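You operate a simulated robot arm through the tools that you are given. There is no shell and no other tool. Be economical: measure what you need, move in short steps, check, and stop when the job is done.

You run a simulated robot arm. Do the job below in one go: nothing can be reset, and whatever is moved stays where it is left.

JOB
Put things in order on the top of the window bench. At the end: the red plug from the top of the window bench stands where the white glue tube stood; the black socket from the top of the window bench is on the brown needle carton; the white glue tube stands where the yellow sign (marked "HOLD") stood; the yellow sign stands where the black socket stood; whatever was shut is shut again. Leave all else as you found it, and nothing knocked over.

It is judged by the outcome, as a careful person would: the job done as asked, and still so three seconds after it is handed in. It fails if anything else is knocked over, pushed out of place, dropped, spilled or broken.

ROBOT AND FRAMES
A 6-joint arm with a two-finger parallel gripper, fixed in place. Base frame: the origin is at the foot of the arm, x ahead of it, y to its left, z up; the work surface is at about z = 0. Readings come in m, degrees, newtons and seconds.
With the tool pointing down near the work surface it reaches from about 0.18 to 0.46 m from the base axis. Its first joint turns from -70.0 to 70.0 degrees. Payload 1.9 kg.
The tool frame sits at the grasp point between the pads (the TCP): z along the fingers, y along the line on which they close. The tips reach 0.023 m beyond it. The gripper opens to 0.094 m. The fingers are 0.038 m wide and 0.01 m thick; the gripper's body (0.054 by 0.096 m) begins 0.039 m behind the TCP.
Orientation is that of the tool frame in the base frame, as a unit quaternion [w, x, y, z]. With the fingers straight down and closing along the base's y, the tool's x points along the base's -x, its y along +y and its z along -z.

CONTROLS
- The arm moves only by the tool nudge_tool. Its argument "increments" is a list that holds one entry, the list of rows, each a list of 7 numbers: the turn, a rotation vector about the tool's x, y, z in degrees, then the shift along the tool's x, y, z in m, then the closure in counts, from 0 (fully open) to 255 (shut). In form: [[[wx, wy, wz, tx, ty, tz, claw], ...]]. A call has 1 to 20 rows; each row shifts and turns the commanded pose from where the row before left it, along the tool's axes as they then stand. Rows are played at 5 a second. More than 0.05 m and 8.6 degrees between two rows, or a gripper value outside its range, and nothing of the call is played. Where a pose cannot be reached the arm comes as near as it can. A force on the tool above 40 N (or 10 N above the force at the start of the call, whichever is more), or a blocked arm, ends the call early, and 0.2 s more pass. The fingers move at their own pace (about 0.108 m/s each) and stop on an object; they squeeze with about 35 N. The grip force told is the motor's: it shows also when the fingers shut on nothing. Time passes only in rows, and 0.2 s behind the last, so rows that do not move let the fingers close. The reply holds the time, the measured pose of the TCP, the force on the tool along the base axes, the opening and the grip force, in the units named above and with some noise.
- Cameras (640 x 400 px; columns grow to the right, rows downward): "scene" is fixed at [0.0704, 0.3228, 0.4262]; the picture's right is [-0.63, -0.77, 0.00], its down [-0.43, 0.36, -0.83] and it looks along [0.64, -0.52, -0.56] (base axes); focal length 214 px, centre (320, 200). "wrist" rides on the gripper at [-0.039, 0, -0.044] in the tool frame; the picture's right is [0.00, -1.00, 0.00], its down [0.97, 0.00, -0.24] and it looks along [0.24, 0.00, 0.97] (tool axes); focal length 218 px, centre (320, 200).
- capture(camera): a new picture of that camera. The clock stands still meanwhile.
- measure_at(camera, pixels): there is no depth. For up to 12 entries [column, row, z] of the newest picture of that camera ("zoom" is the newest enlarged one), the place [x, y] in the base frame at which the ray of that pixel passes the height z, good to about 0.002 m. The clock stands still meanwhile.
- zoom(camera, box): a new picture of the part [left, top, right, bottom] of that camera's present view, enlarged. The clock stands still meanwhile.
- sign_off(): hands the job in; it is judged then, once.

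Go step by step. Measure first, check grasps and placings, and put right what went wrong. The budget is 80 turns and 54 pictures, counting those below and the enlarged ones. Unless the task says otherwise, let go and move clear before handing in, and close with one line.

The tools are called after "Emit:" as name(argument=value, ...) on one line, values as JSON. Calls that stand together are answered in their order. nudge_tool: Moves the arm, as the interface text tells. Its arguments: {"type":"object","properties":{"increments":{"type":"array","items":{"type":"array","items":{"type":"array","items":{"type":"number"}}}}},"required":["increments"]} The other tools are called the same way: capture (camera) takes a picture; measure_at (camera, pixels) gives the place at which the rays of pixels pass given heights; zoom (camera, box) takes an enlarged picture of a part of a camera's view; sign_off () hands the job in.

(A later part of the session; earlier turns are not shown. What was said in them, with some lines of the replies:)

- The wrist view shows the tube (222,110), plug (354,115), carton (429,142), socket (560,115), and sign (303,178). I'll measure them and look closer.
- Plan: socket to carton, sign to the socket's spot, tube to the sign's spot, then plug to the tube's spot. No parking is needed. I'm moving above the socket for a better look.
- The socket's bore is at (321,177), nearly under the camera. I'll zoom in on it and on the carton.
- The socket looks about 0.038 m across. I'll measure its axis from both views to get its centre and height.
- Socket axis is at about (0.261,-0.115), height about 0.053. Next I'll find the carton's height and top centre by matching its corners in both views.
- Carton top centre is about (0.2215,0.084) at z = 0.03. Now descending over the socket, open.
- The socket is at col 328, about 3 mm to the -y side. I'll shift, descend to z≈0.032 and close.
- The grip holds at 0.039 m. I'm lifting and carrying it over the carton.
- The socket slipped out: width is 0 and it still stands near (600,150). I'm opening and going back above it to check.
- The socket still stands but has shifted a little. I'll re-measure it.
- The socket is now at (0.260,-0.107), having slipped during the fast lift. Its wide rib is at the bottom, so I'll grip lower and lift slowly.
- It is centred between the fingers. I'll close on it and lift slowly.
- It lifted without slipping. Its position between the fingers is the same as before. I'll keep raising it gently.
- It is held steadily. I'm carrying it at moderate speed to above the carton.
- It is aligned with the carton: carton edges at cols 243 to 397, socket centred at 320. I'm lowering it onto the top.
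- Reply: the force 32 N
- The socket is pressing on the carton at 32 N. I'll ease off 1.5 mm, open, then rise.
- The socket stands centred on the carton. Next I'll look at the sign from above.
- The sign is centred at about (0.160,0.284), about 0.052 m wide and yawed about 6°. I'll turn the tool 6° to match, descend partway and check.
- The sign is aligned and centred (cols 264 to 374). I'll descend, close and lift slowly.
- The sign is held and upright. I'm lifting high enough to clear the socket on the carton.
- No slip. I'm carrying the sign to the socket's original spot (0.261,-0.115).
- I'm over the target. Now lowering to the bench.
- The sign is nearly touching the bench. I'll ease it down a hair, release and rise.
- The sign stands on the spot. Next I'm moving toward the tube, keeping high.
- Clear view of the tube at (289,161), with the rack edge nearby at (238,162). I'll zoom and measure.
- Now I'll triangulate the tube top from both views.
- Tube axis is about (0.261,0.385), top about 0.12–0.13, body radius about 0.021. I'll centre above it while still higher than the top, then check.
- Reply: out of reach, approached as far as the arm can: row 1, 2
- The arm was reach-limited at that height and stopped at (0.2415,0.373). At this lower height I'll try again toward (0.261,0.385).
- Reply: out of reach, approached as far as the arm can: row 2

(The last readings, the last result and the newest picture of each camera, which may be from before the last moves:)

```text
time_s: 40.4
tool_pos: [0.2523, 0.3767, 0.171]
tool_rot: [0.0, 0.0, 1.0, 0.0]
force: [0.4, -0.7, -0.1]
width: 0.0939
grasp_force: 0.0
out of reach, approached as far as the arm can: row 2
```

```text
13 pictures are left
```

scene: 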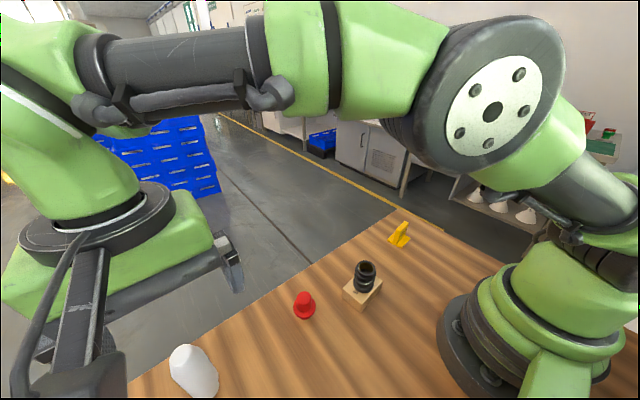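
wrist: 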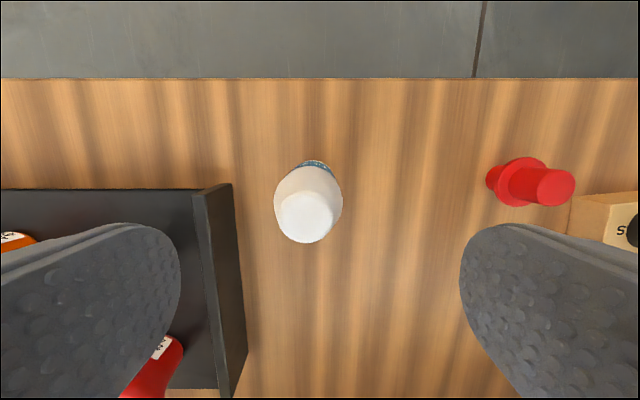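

Tangential closing will make the reach shortfall harmless. I'll yaw the tool 56° (still above the tube top) and look.

Emit:
nudge_tool(increments=[[[0, 0, -8, 0, 0, 0, 0], [0, 0, -8, 0, 0, 0, 0], [0, 0, -8, 0, 0, 0, 0], [0, 0, -8, 0, 0, 0, 0], [0, 0, -8, 0, 0, 0, 0], [0, 0, -8, 0, 0, 0, 0], [0, 0, -8, 0, 0, 0, 0], [0, 0, 0, 0, -0.0026, 0, 0], [0, 0, 0, 0, 0, 0, 0]]])

Emit:
capture(camera="wrist")

```text
time_s: 42.4
tool_pos: [0.2567, 0.3758, 0.1734]
tool_rot: [0.0, -0.47, 0.883, 0.001]
force: [-0.5, -0.1, -0.2]
width: 0.0938
grasp_force: 0.0
```

```text
12 pictures are left
```

wrist: 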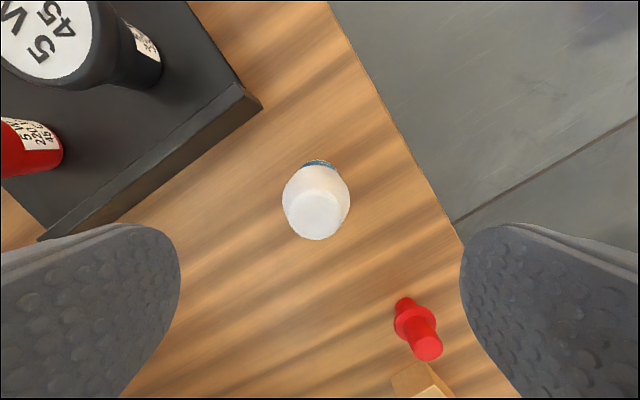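

The tube is centred laterally (col 316). I'll extend outward and descend to z≈0.12.

Emit:
nudge_tool(increments=[[[0, 0, 0, 0, 0.0015, 0.02, 0], [0, 0, 0, 0, 0, 0.015, 0], [0, 0, 0, 0, 0, 0.015, 0], [0, 0, 0, -0.004, 0, 0, 0], [0, 0, 0, 0, 0, 0, 0]]])

Emit:
capture(camera="wrist")

```text
time_s: 43.6
tool_pos: [0.2571, 0.381, 0.1227]
tool_rot: [0.0, -0.469, 0.883, 0.001]
force: [0.8, -0.1, -0.4]
width: 0.0941
grasp_force: 0.0
```

```text
11 pictures are left
```

wrist: 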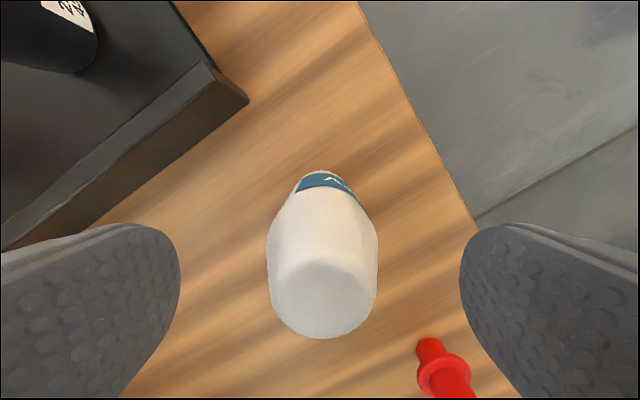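

Centred at col 322, with the tube top at about z = 0.125. I'll go down to z≈0.095 and close.

Emit:
nudge_tool(increments=[[[0, 0, 0, -0.003, 0, 0.01, 0], [0, 0, 0, 0, 0, 0.01, 0], [0, 0, 0, 0, 0, 0.007, 0], [0, 0, 0, 0, 0, 0, 0], [0, 0, 0, 0, 0, 0, 255], [0, 0, 0, 0, 0, 0, 255], [0, 0, 0, 0, 0, 0, 255], [0, 0, 0, 0, 0, 0, 255]]])

Emit:
capture(camera="wrist")

```text
time_s: 45.4
tool_pos: [0.2581, 0.3833, 0.0957]
tool_rot: [0.001, -0.468, 0.884, 0.0]
force: [0.2, -0.5, 0.6]
width: 0.037
grasp_force: 34.4
```

```text
10 pictures are left
```

wrist: 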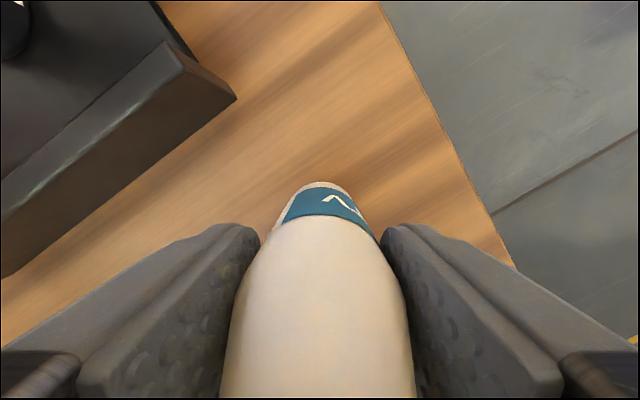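

Held at 0.037 m. I'll lift gently with an inward move (reach limit), then carry to the sign's old spot.

Emit:
nudge_tool(increments=[[[0, 0, 0, 0, 0, -0.002, 255], [0, 0, 0, 0, 0, -0.003, 255], [0, 0, 0, 0.003, 0.0006, -0.005, 255], [0, 0, 0, 0.006, 0.0011, -0.006, 255], [0, 0, 0, 0.006, 0.0011, -0.006, 255], [0, 0, 0, 0.006, 0.0011, -0.006, 255], [0, 0, 0, 0, 0, 0, 255]]])

Emit:
capture(camera="wrist")

```text
time_s: 47.0
tool_pos: [0.2436, 0.369, 0.1243]
tool_rot: [0.0, -0.47, 0.883, 0.001]
force: [-0.6, -0.3, -0.9]
width: 0.037
grasp_force: 34.8
```

```text
9 pictures are left
```

wrist: 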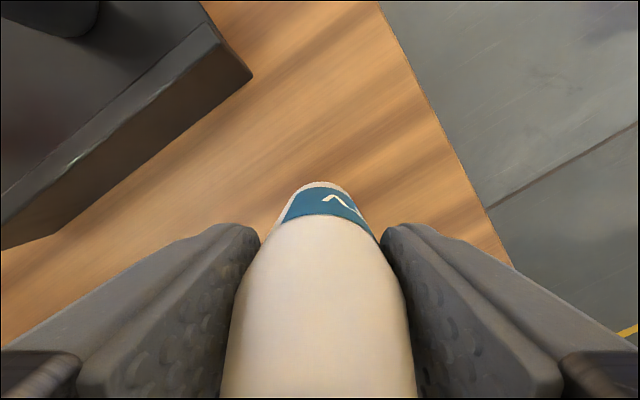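

It is secure. Carrying to (0.160,0.284).

Emit:
nudge_tool(increments=[[[0, 0, 0, 0.006, 0.0012, 0, 255], [0, 0, 0, 0.012, 0.0023, 0, 255], [0, 0, 0, 0.012, 0.0023, 0, 255], [0, 0, 0, 0.012, 0.0023, 0, 255], [0, 0, 0, 0.012, 0.0023, 0, 255], [0, 0, 0, 0.012, 0.0023, 0, 255], [0, 0, 0, 0.012, 0.0023, 0, 255], [0, 0, 0, 0.012, 0.0023, 0, 255], [0, 0, 0, 0.012, 0.0023, 0, 255], [0, 0, 0, 0.012, 0.0023, 0, 255], [0, 0, 0, 0.0057, 0.001, 0, 255], [0, 0, 0, 0, 0, 0, 255], [0, 0, 0, 0, 0, 0.01, 255], [0, 0, 0, 0, 0, 0.01, 255], [0, 0, 0, 0, 0, 0.005, 255], [0, 0, 0, 0, 0, 0, 255]]])

```text
time_s: 50.4
tool_pos: [0.158, 0.2817, 0.0979]
tool_rot: [0.0, -0.47, 0.883, 0.001]
force: [0.1, 0.3, -0.2]
width: 0.0369
grasp_force: 34.7
```

On target. Lowering the last 3 mm.

Emit:
nudge_tool(increments=[[[0, 0, 0, 0, 0, 0.0015, 255], [0, 0, 0, 0, 0, 0.001, 255], [0, 0, 0, 0, 0, 0.0004, 255], [0, 0, 0, 0, 0, 0, 255]]])

Emit:
zoom(camera="scene", box=[200, 300, 360, 400])

```text
time_s: 51.4
tool_pos: [0.1587, 0.2817, 0.0967]
tool_rot: [0.0, -0.469, 0.883, 0.0]
force: [-0.5, 0.1, -1.2]
width: 0.0369
grasp_force: 34.7
```

```text
4.00 times, centred on (280, 350) of scene
```

zoom: 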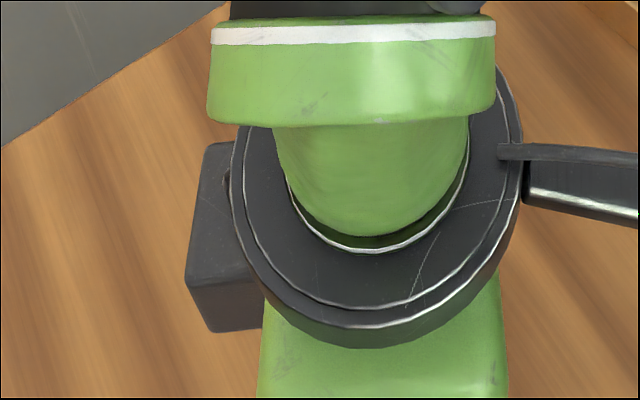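

There is no contact yet. I'll go down another 0.6 mm or so in small steps.

Emit:
nudge_tool(increments=[[[0, 0, 0, 0, 0, 0.0004, 255], [0, 0, 0, 0, 0, 0.0003, 255], [0, 0, 0, 0, 0, 0, 255]]])

```text
time_s: 52.2
tool_pos: [0.1586, 0.2827, 0.0959]
tool_rot: [0.001, -0.469, 0.883, 0.002]
force: [-0.4, -4.9, 31.6]
width: 0.0372
grasp_force: 35.1
```

In contact now. I'll back off 0.4 mm, release and rise clear.

Emit:
nudge_tool(increments=[[[0, 0, 0, 0, 0, -0.0004, 255], [0, 0, 0, 0, 0, 0, 200], [0, 0, 0, 0, 0, 0, 0], [0, 0, 0, 0, 0, 0, 0], [0, 0, 0, 0, 0, 0, 0], [0, 0, 0, 0, 0, -0.02, 0], [0, 0, 0, 0, 0, -0.04, 0], [0, 0, 0, 0, 0, -0.05, 0], [0, 0, 8, 0, 0, 0, 0], [0, 0, 8, 0, 0, 0, 0], [0, 0, 8, 0, 0, 0, 0], [0, 0, 8, 0, 0, 0, 0], [0, 0, 8, 0, 0, 0, 0], [0, 0, 8, 0, 0, 0, 0], [0, 0, 8, 0, 0, 0, 0], [0, 0, 0, 0, 0, 0, 0]]])

Emit:
capture(camera="wrist")

```text
time_s: 55.6
tool_pos: [0.1584, 0.2819, 0.2059]
tool_rot: [0.0, 0.0, 1.0, 0.0]
force: [0.7, 0.1, -0.8]
width: 0.0941
grasp_force: 0.0
```

```text
7 pictures are left
```

wrist: 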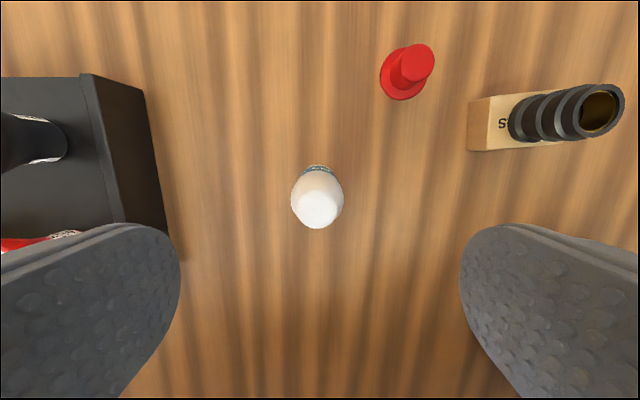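

The tube stands at the sign's old spot. The plug is at about (0.263,0.204), knob top about 0.05 and flange about 0.02. I'm moving above it with the 56° yaw needed for the far placement.

Emit:
nudge_tool(increments=[[[0, 0, 0, -0.035, -0.026, 0, 0], [0, 0, 0, -0.035, -0.026, 0, 0], [0, 0, 0, -0.035, -0.026, 0, 0], [0, 0, -8, 0, 0, 0, 0], [0, 0, -8, 0, 0, 0, 0], [0, 0, -8, 0, 0, 0, 0], [0, 0, -8, 0, 0, 0, 0], [0, 0, -8, 0, 0, 0, 0], [0, 0, -8, 0, 0, 0, 0], [0, 0, -8, 0, 0, 0, 0], [0, 0, 0, 0, 0, 0.04, 0], [0, 0, 0, 0, 0, 0.04, 0], [0, 0, 0, 0, 0, 0, 0]]])

Emit:
capture(camera="wrist")

```text
time_s: 58.4
tool_pos: [0.2629, 0.203, 0.1249]
tool_rot: [-0.001, -0.47, 0.883, 0.001]
force: [0.4, 0.3, 0.2]
width: 0.0939
grasp_force: 0.0
```

```text
6 pictures are left
```

wrist: 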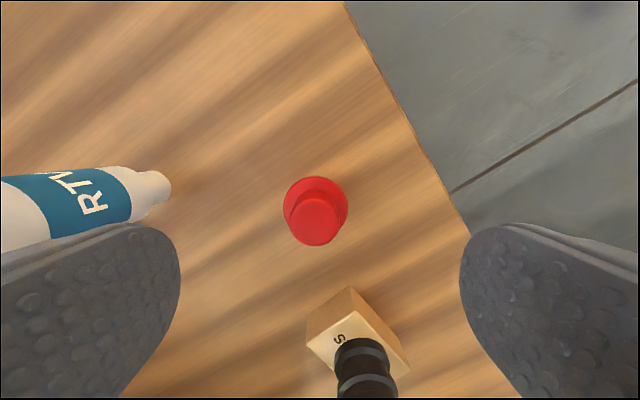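

The plug is offset about (+4,+3) mm in the tool's x/y. I'll shift so it sits 3 mm outward in the grip, lower onto the knob and close.

Emit:
nudge_tool(increments=[[[0, 0, 0, 0.007, 0.003, 0, 0], [0, 0, 0, 0, 0, 0.035, 0], [0, 0, 0, 0, 0, 0.03, 0], [0, 0, 0, 0, 0, 0.011, 0], [0, 0, 0, 0, 0, 0, 0], [0, 0, 0, 0, 0, 0, 255], [0, 0, 0, 0, 0, 0, 255], [0, 0, 0, 0, 0, 0, 255], [0, 0, 0, 0, 0, 0, 255]]])

Emit:
capture(camera="wrist")

```text
time_s: 60.4
tool_pos: [0.2577, 0.1983, 0.0486]
tool_rot: [0.0, -0.47, 0.883, 0.0]
force: [0.4, 0.7, 0.1]
width: 0.0423
grasp_force: 34.9
```

```text
5 pictures are left
```

wrist: 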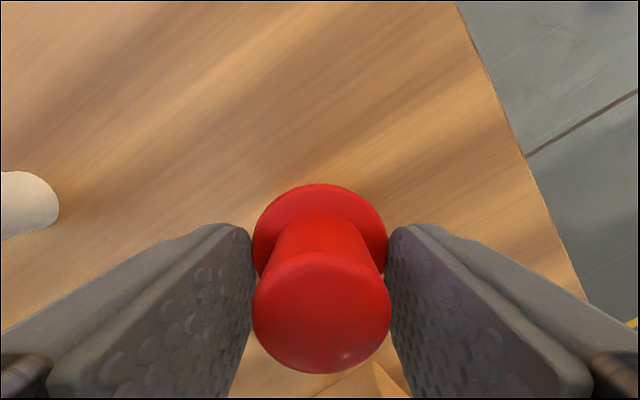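

Width 0.042 shows the tips caught the flange rim. I'll open, go 13 mm lower for a full grip on the flange, then lift slowly.

Emit:
nudge_tool(increments=[[[0, 0, 0, 0, 0, 0, 100], [0, 0, 0, 0, 0, 0, 60], [0, 0, 0, 0, 0, 0.007, 60], [0, 0, 0, 0, 0, 0.006, 60], [0, 0, 0, 0, 0, 0, 60], [0, 0, 0, 0, 0, 0, 255], [0, 0, 0, 0, 0, 0, 255], [0, 0, 0, 0, 0, 0, 255], [0, 0, 0, 0, 0, -0.002, 255], [0, 0, 0, 0, 0, -0.003, 255], [0, 0, 0, 0, 0, -0.005, 255], [0, 0, 0, 0, 0, -0.005, 255], [0, 0, 0, 0, 0, -0.005, 255], [0, 0, 0, 0, 0, 0, 255]]])

Emit:
capture(camera="wrist")

```text
time_s: 63.4
tool_pos: [0.2572, 0.2012, 0.0567]
tool_rot: [0.0, -0.47, 0.883, 0.001]
force: [0.4, 0.5, 0.4]
width: 0.0425
grasp_force: 34.9
```

```text
4 pictures are left
```

wrist: 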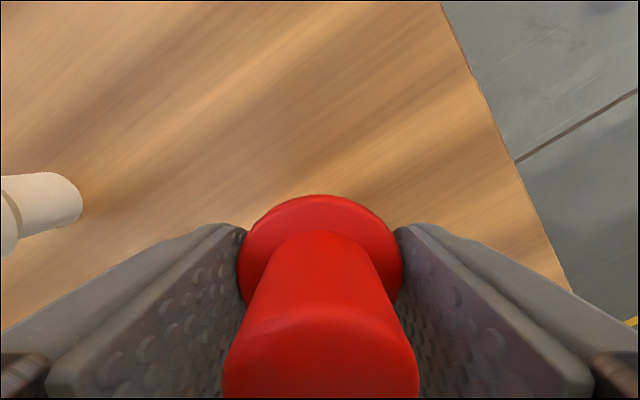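

The plug is held on its flange. A bracket box sticks out on the tool's +x side, so I'll lift high and rotate back 40° so the box stays clear of the tube.

Emit:
nudge_tool(increments=[[[0, 0, 0, 0, 0, -0.006, 255], [0, 0, 0, 0, 0, -0.012, 255], [0, 0, 0, 0, 0, -0.013, 255], [0, 0, 0, 0, 0, -0.013, 255], [0, 0, 0, 0, 0, -0.013, 255], [0, 0, 0, 0, 0, -0.013, 255], [0, 0, 0, 0, 0, -0.013, 255], [0, 0, 0, 0, 0, -0.013, 255], [0, 0, 0, 0, 0, -0.014, 255], [0, 0, 8, 0, 0, 0, 255], [0, 0, 8, 0, 0, 0, 255], [0, 0, 8, 0, 0, 0, 255], [0, 0, 8, 0, 0, 0, 255], [0, 0, 8, 0, 0, 0, 255], [0, 0, 0, 0, 0, 0, 255]]])

```text
time_s: 66.6
tool_pos: [0.2564, 0.199, 0.1668]
tool_rot: [0.0, -0.139, 0.99, 0.0]
force: [-0.3, 0.0, 0.0]
width: 0.0425
grasp_force: 35.1
```

Still held at 0.0425. Translating high toward the tube's old spot, staying a little inside reach.

Emit:
nudge_tool(increments=[[[0, 0, 0, -0.002, 0.0085, 0, 255], [0, 0, 0, -0.004, 0.017, 0, 255], [0, 0, 0, -0.004, 0.017, 0, 255], [0, 0, 0, -0.004, 0.017, 0, 255], [0, 0, 0, -0.004, 0.017, 0, 255], [0, 0, 0, -0.004, 0.017, 0, 255], [0, 0, 0, -0.004, 0.017, 0, 255], [0, 0, 0, -0.004, 0.017, 0, 255], [0, 0, 0, -0.004, 0.017, 0, 255], [0, 0, 0, -0.004, 0.017, 0, 255], [0, 0, 0, -0.0018, 0.008, 0, 255], [0, 0, 0, 0, 0, 0, 255]]])

Emit:
capture(camera="wrist")

```text
time_s: 69.2
tool_pos: [0.2498, 0.3733, 0.1683]
tool_rot: [-0.001, -0.139, 0.99, 0.0]
force: [0.3, -0.1, -1.2]
width: 0.0425
grasp_force: 34.8
```

```text
3 pictures are left
```

wrist: 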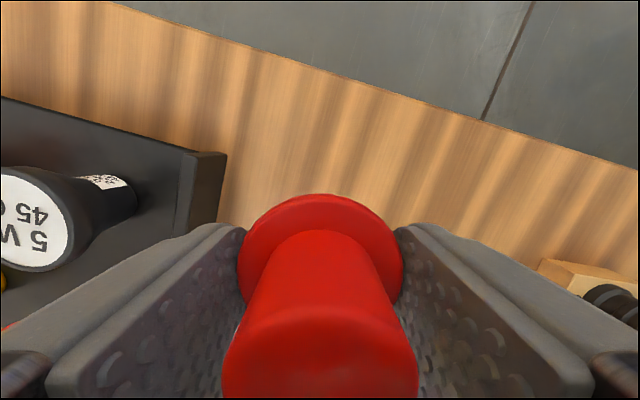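

No slip. Descending and shifting outward to the target, stopping about 4 mm above the bench.

Emit:
nudge_tool(increments=[[[0, 0, 0, 0, 0, 0.01, 255], [0, 0, 0, 0, 0, 0.02, 255], [0, 0, 0, 0, 0, 0.02, 255], [0, 0, 0, 0, 0, 0.015, 255], [0, 0, 0, -0.004, 0.0044, 0.005, 255], [0, 0, 0, -0.004, 0.0043, 0.005, 255], [0, 0, 0, 0, 0, 0.015, 255], [0, 0, 0, 0, 0, 0.015, 255], [0, 0, 0, 0, 0, 0.012, 255], [0, 0, 0, 0, 0, 0.008, 255], [0, 0, 0, 0, 0, 0, 255], [0, 0, 0, 0, 0, 0, 255]]])

```text
time_s: 71.8
tool_pos: [0.2525, 0.3819, 0.0423]
tool_rot: [0.0, -0.139, 0.99, 0.0]
force: [-0.1, 0.1, 0.0]
width: 0.0424
grasp_force: 34.9
```

Close to target. A 1 mm correction, then lowering the last few mm.

Emit:
nudge_tool(increments=[[[0, 0, 0, -0.0012, 0.0008, 0.002, 255], [0, 0, 0, 0, 0, 0.0015, 255], [0, 0, 0, 0, 0, 0.0008, 255], [0, 0, 0, 0, 0, 0.0005, 255], [0, 0, 0, 0, 0, 0, 255]]])

```text
time_s: 73.0
tool_pos: [0.2504, 0.3808, 0.0388]
tool_rot: [0.001, -0.138, 0.99, 0.001]
force: [-0.2, -0.1, -0.6]
width: 0.0422
grasp_force: 35.3
out of reach, approached as far as the arm can: row 1
```

The arm is at its reach limit; the plug is about 3 mm short of the exact spot, which is fine. Continuing down in small steps until contact.

Emit:
nudge_tool(increments=[[[0, 0, 0, 0, 0, 0.0005, 255], [0, 0, 0, 0, 0, 0.0005, 255], [0, 0, 0, 0, 0, 0, 255]]])

```text
time_s: 73.8
tool_pos: [0.2523, 0.3823, 0.0389]
tool_rot: [0.001, -0.14, 0.99, 0.001]
force: [-0.4, -0.1, -0.1]
width: 0.0429
grasp_force: 35.3
```

No contact yet; continuing.

Emit:
nudge_tool(increments=[[[0, 0, 0, 0, 0, 0.0006, 255], [0, 0, 0, 0, 0, 0.0005, 255], [0, 0, 0, 0, 0, 0, 255]]])

Emit:
zoom(camera="scene", box=[120, 300, 280, 400])

```text
time_s: 74.6
tool_pos: [0.2522, 0.3813, 0.0386]
tool_rot: [0.0, -0.14, 0.99, -0.001]
force: [0.1, 0.1, 0.4]
width: 0.0428
grasp_force: 35.5
```

```text
4.00 times, centred on (200, 350) of scene
```

zoom: 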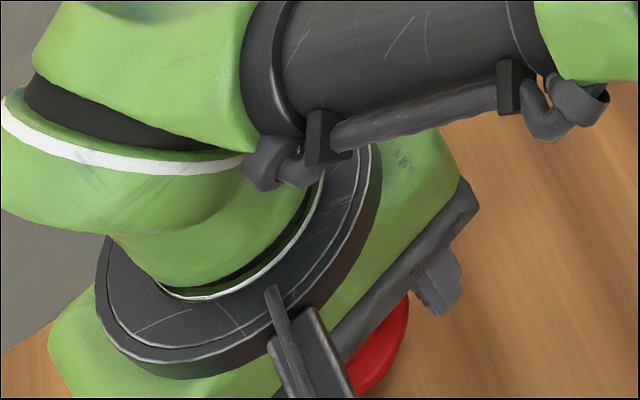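

No contact yet (z reads about 0.038, contact expected near 0.036). Continuing.

Emit:
nudge_tool(increments=[[[0, 0, 0, 0, 0, 0.0007, 255], [0, 0, 0, 0, 0, 0.0005, 255], [0, 0, 0, 0, 0, 0, 255]]])

```text
time_s: 75.4
tool_pos: [0.2504, 0.3823, 0.0363]
tool_rot: [0.0, -0.138, 0.99, 0.001]
force: [0.2, -2.3, 4.8]
width: 0.0426
grasp_force: 34.6
```

Contact at 4.8 N. Releasing and rising clear.

Emit:
nudge_tool(increments=[[[0, 0, 0, 0, 0, 0, 200], [0, 0, 0, 0, 0, 0, 60], [0, 0, 0, 0, 0, 0, 0], [0, 0, 0, 0, 0, 0, 0], [0, 0, 0, 0, 0, -0.01, 0], [0, 0, 0, 0, 0, -0.02, 0], [0, 0, 0, 0, 0, -0.025, 0], [0, 0, 0, 0.003, -0.003, -0.03, 0], [0, 0, 0, 0.005, -0.005, -0.03, 0], [0, 0, 0, 0.005, -0.005, -0.03, 0], [0, 0, 0, 0.01, -0.02, -0.02, 0], [0, 0, 0, 0.01, -0.04, 0, 0], [0, 0, 0, 0.01, -0.04, 0, 0], [0, 0, 0, 0, -0.04, 0, 0], [0, 0, 0, 0, -0.04, 0, 0], [0, 0, 0, 0, -0.04, 0, 0], [0, 0, 0, 0, 0, 0, 0]]])

Emit:
capture(camera="scene")

```text
time_s: 79.0
tool_pos: [0.2747, 0.1466, 0.2018]
tool_rot: [0.0, -0.139, 0.99, 0.0]
force: [1.0, 0.5, 0.4]
width: 0.0939
grasp_force: 0.1
```

```text
1 pictures are left
```

scene: 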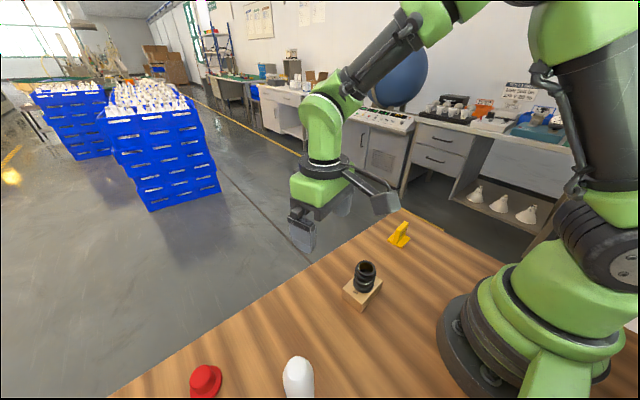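

Everything is standing. I'll verify the plug and tube positions on this picture.

Emit:
measure_at(camera="scene", pixels=[[206, 384, 0.027], [204, 373, 0.05], [297, 365, 0.125], [399, 236, 0.01]])

Emit:
zoom(camera="scene", box=[170, 340, 330, 400])

```text
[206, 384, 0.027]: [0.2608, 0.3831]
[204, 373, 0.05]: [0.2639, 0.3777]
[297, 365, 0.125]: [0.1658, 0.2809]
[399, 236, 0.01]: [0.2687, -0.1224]
```

```text
4.00 times, centred on (250, 370) of scene
```

zoom: 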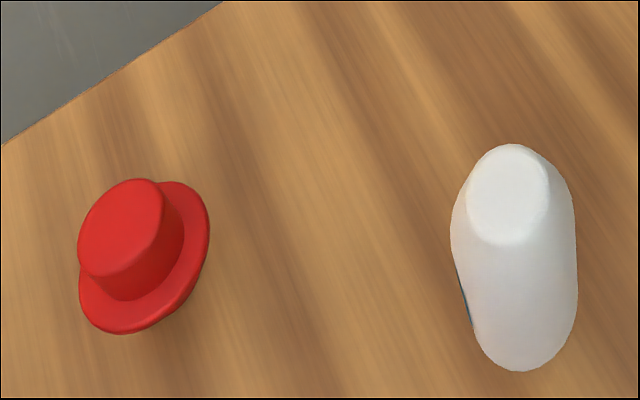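

The plug (about 0.261,0.383) and the tube (about 0.16,0.28) both stand upright where they should, the sign and socket are in place, and the gripper is clear. Handing in.

Emit:
sign_off()

```text
The job is handed in.
```

The job is handed in: the socket is on the needle carton, and the sign, glue tube and plug are standing in their new places. The plug is about 3 mm off the tube's exact spot because the arm was at its reach limit. On the first try the socket slipped out of the grip and slid about 8 mm, but it stayed upright and was picked up again.
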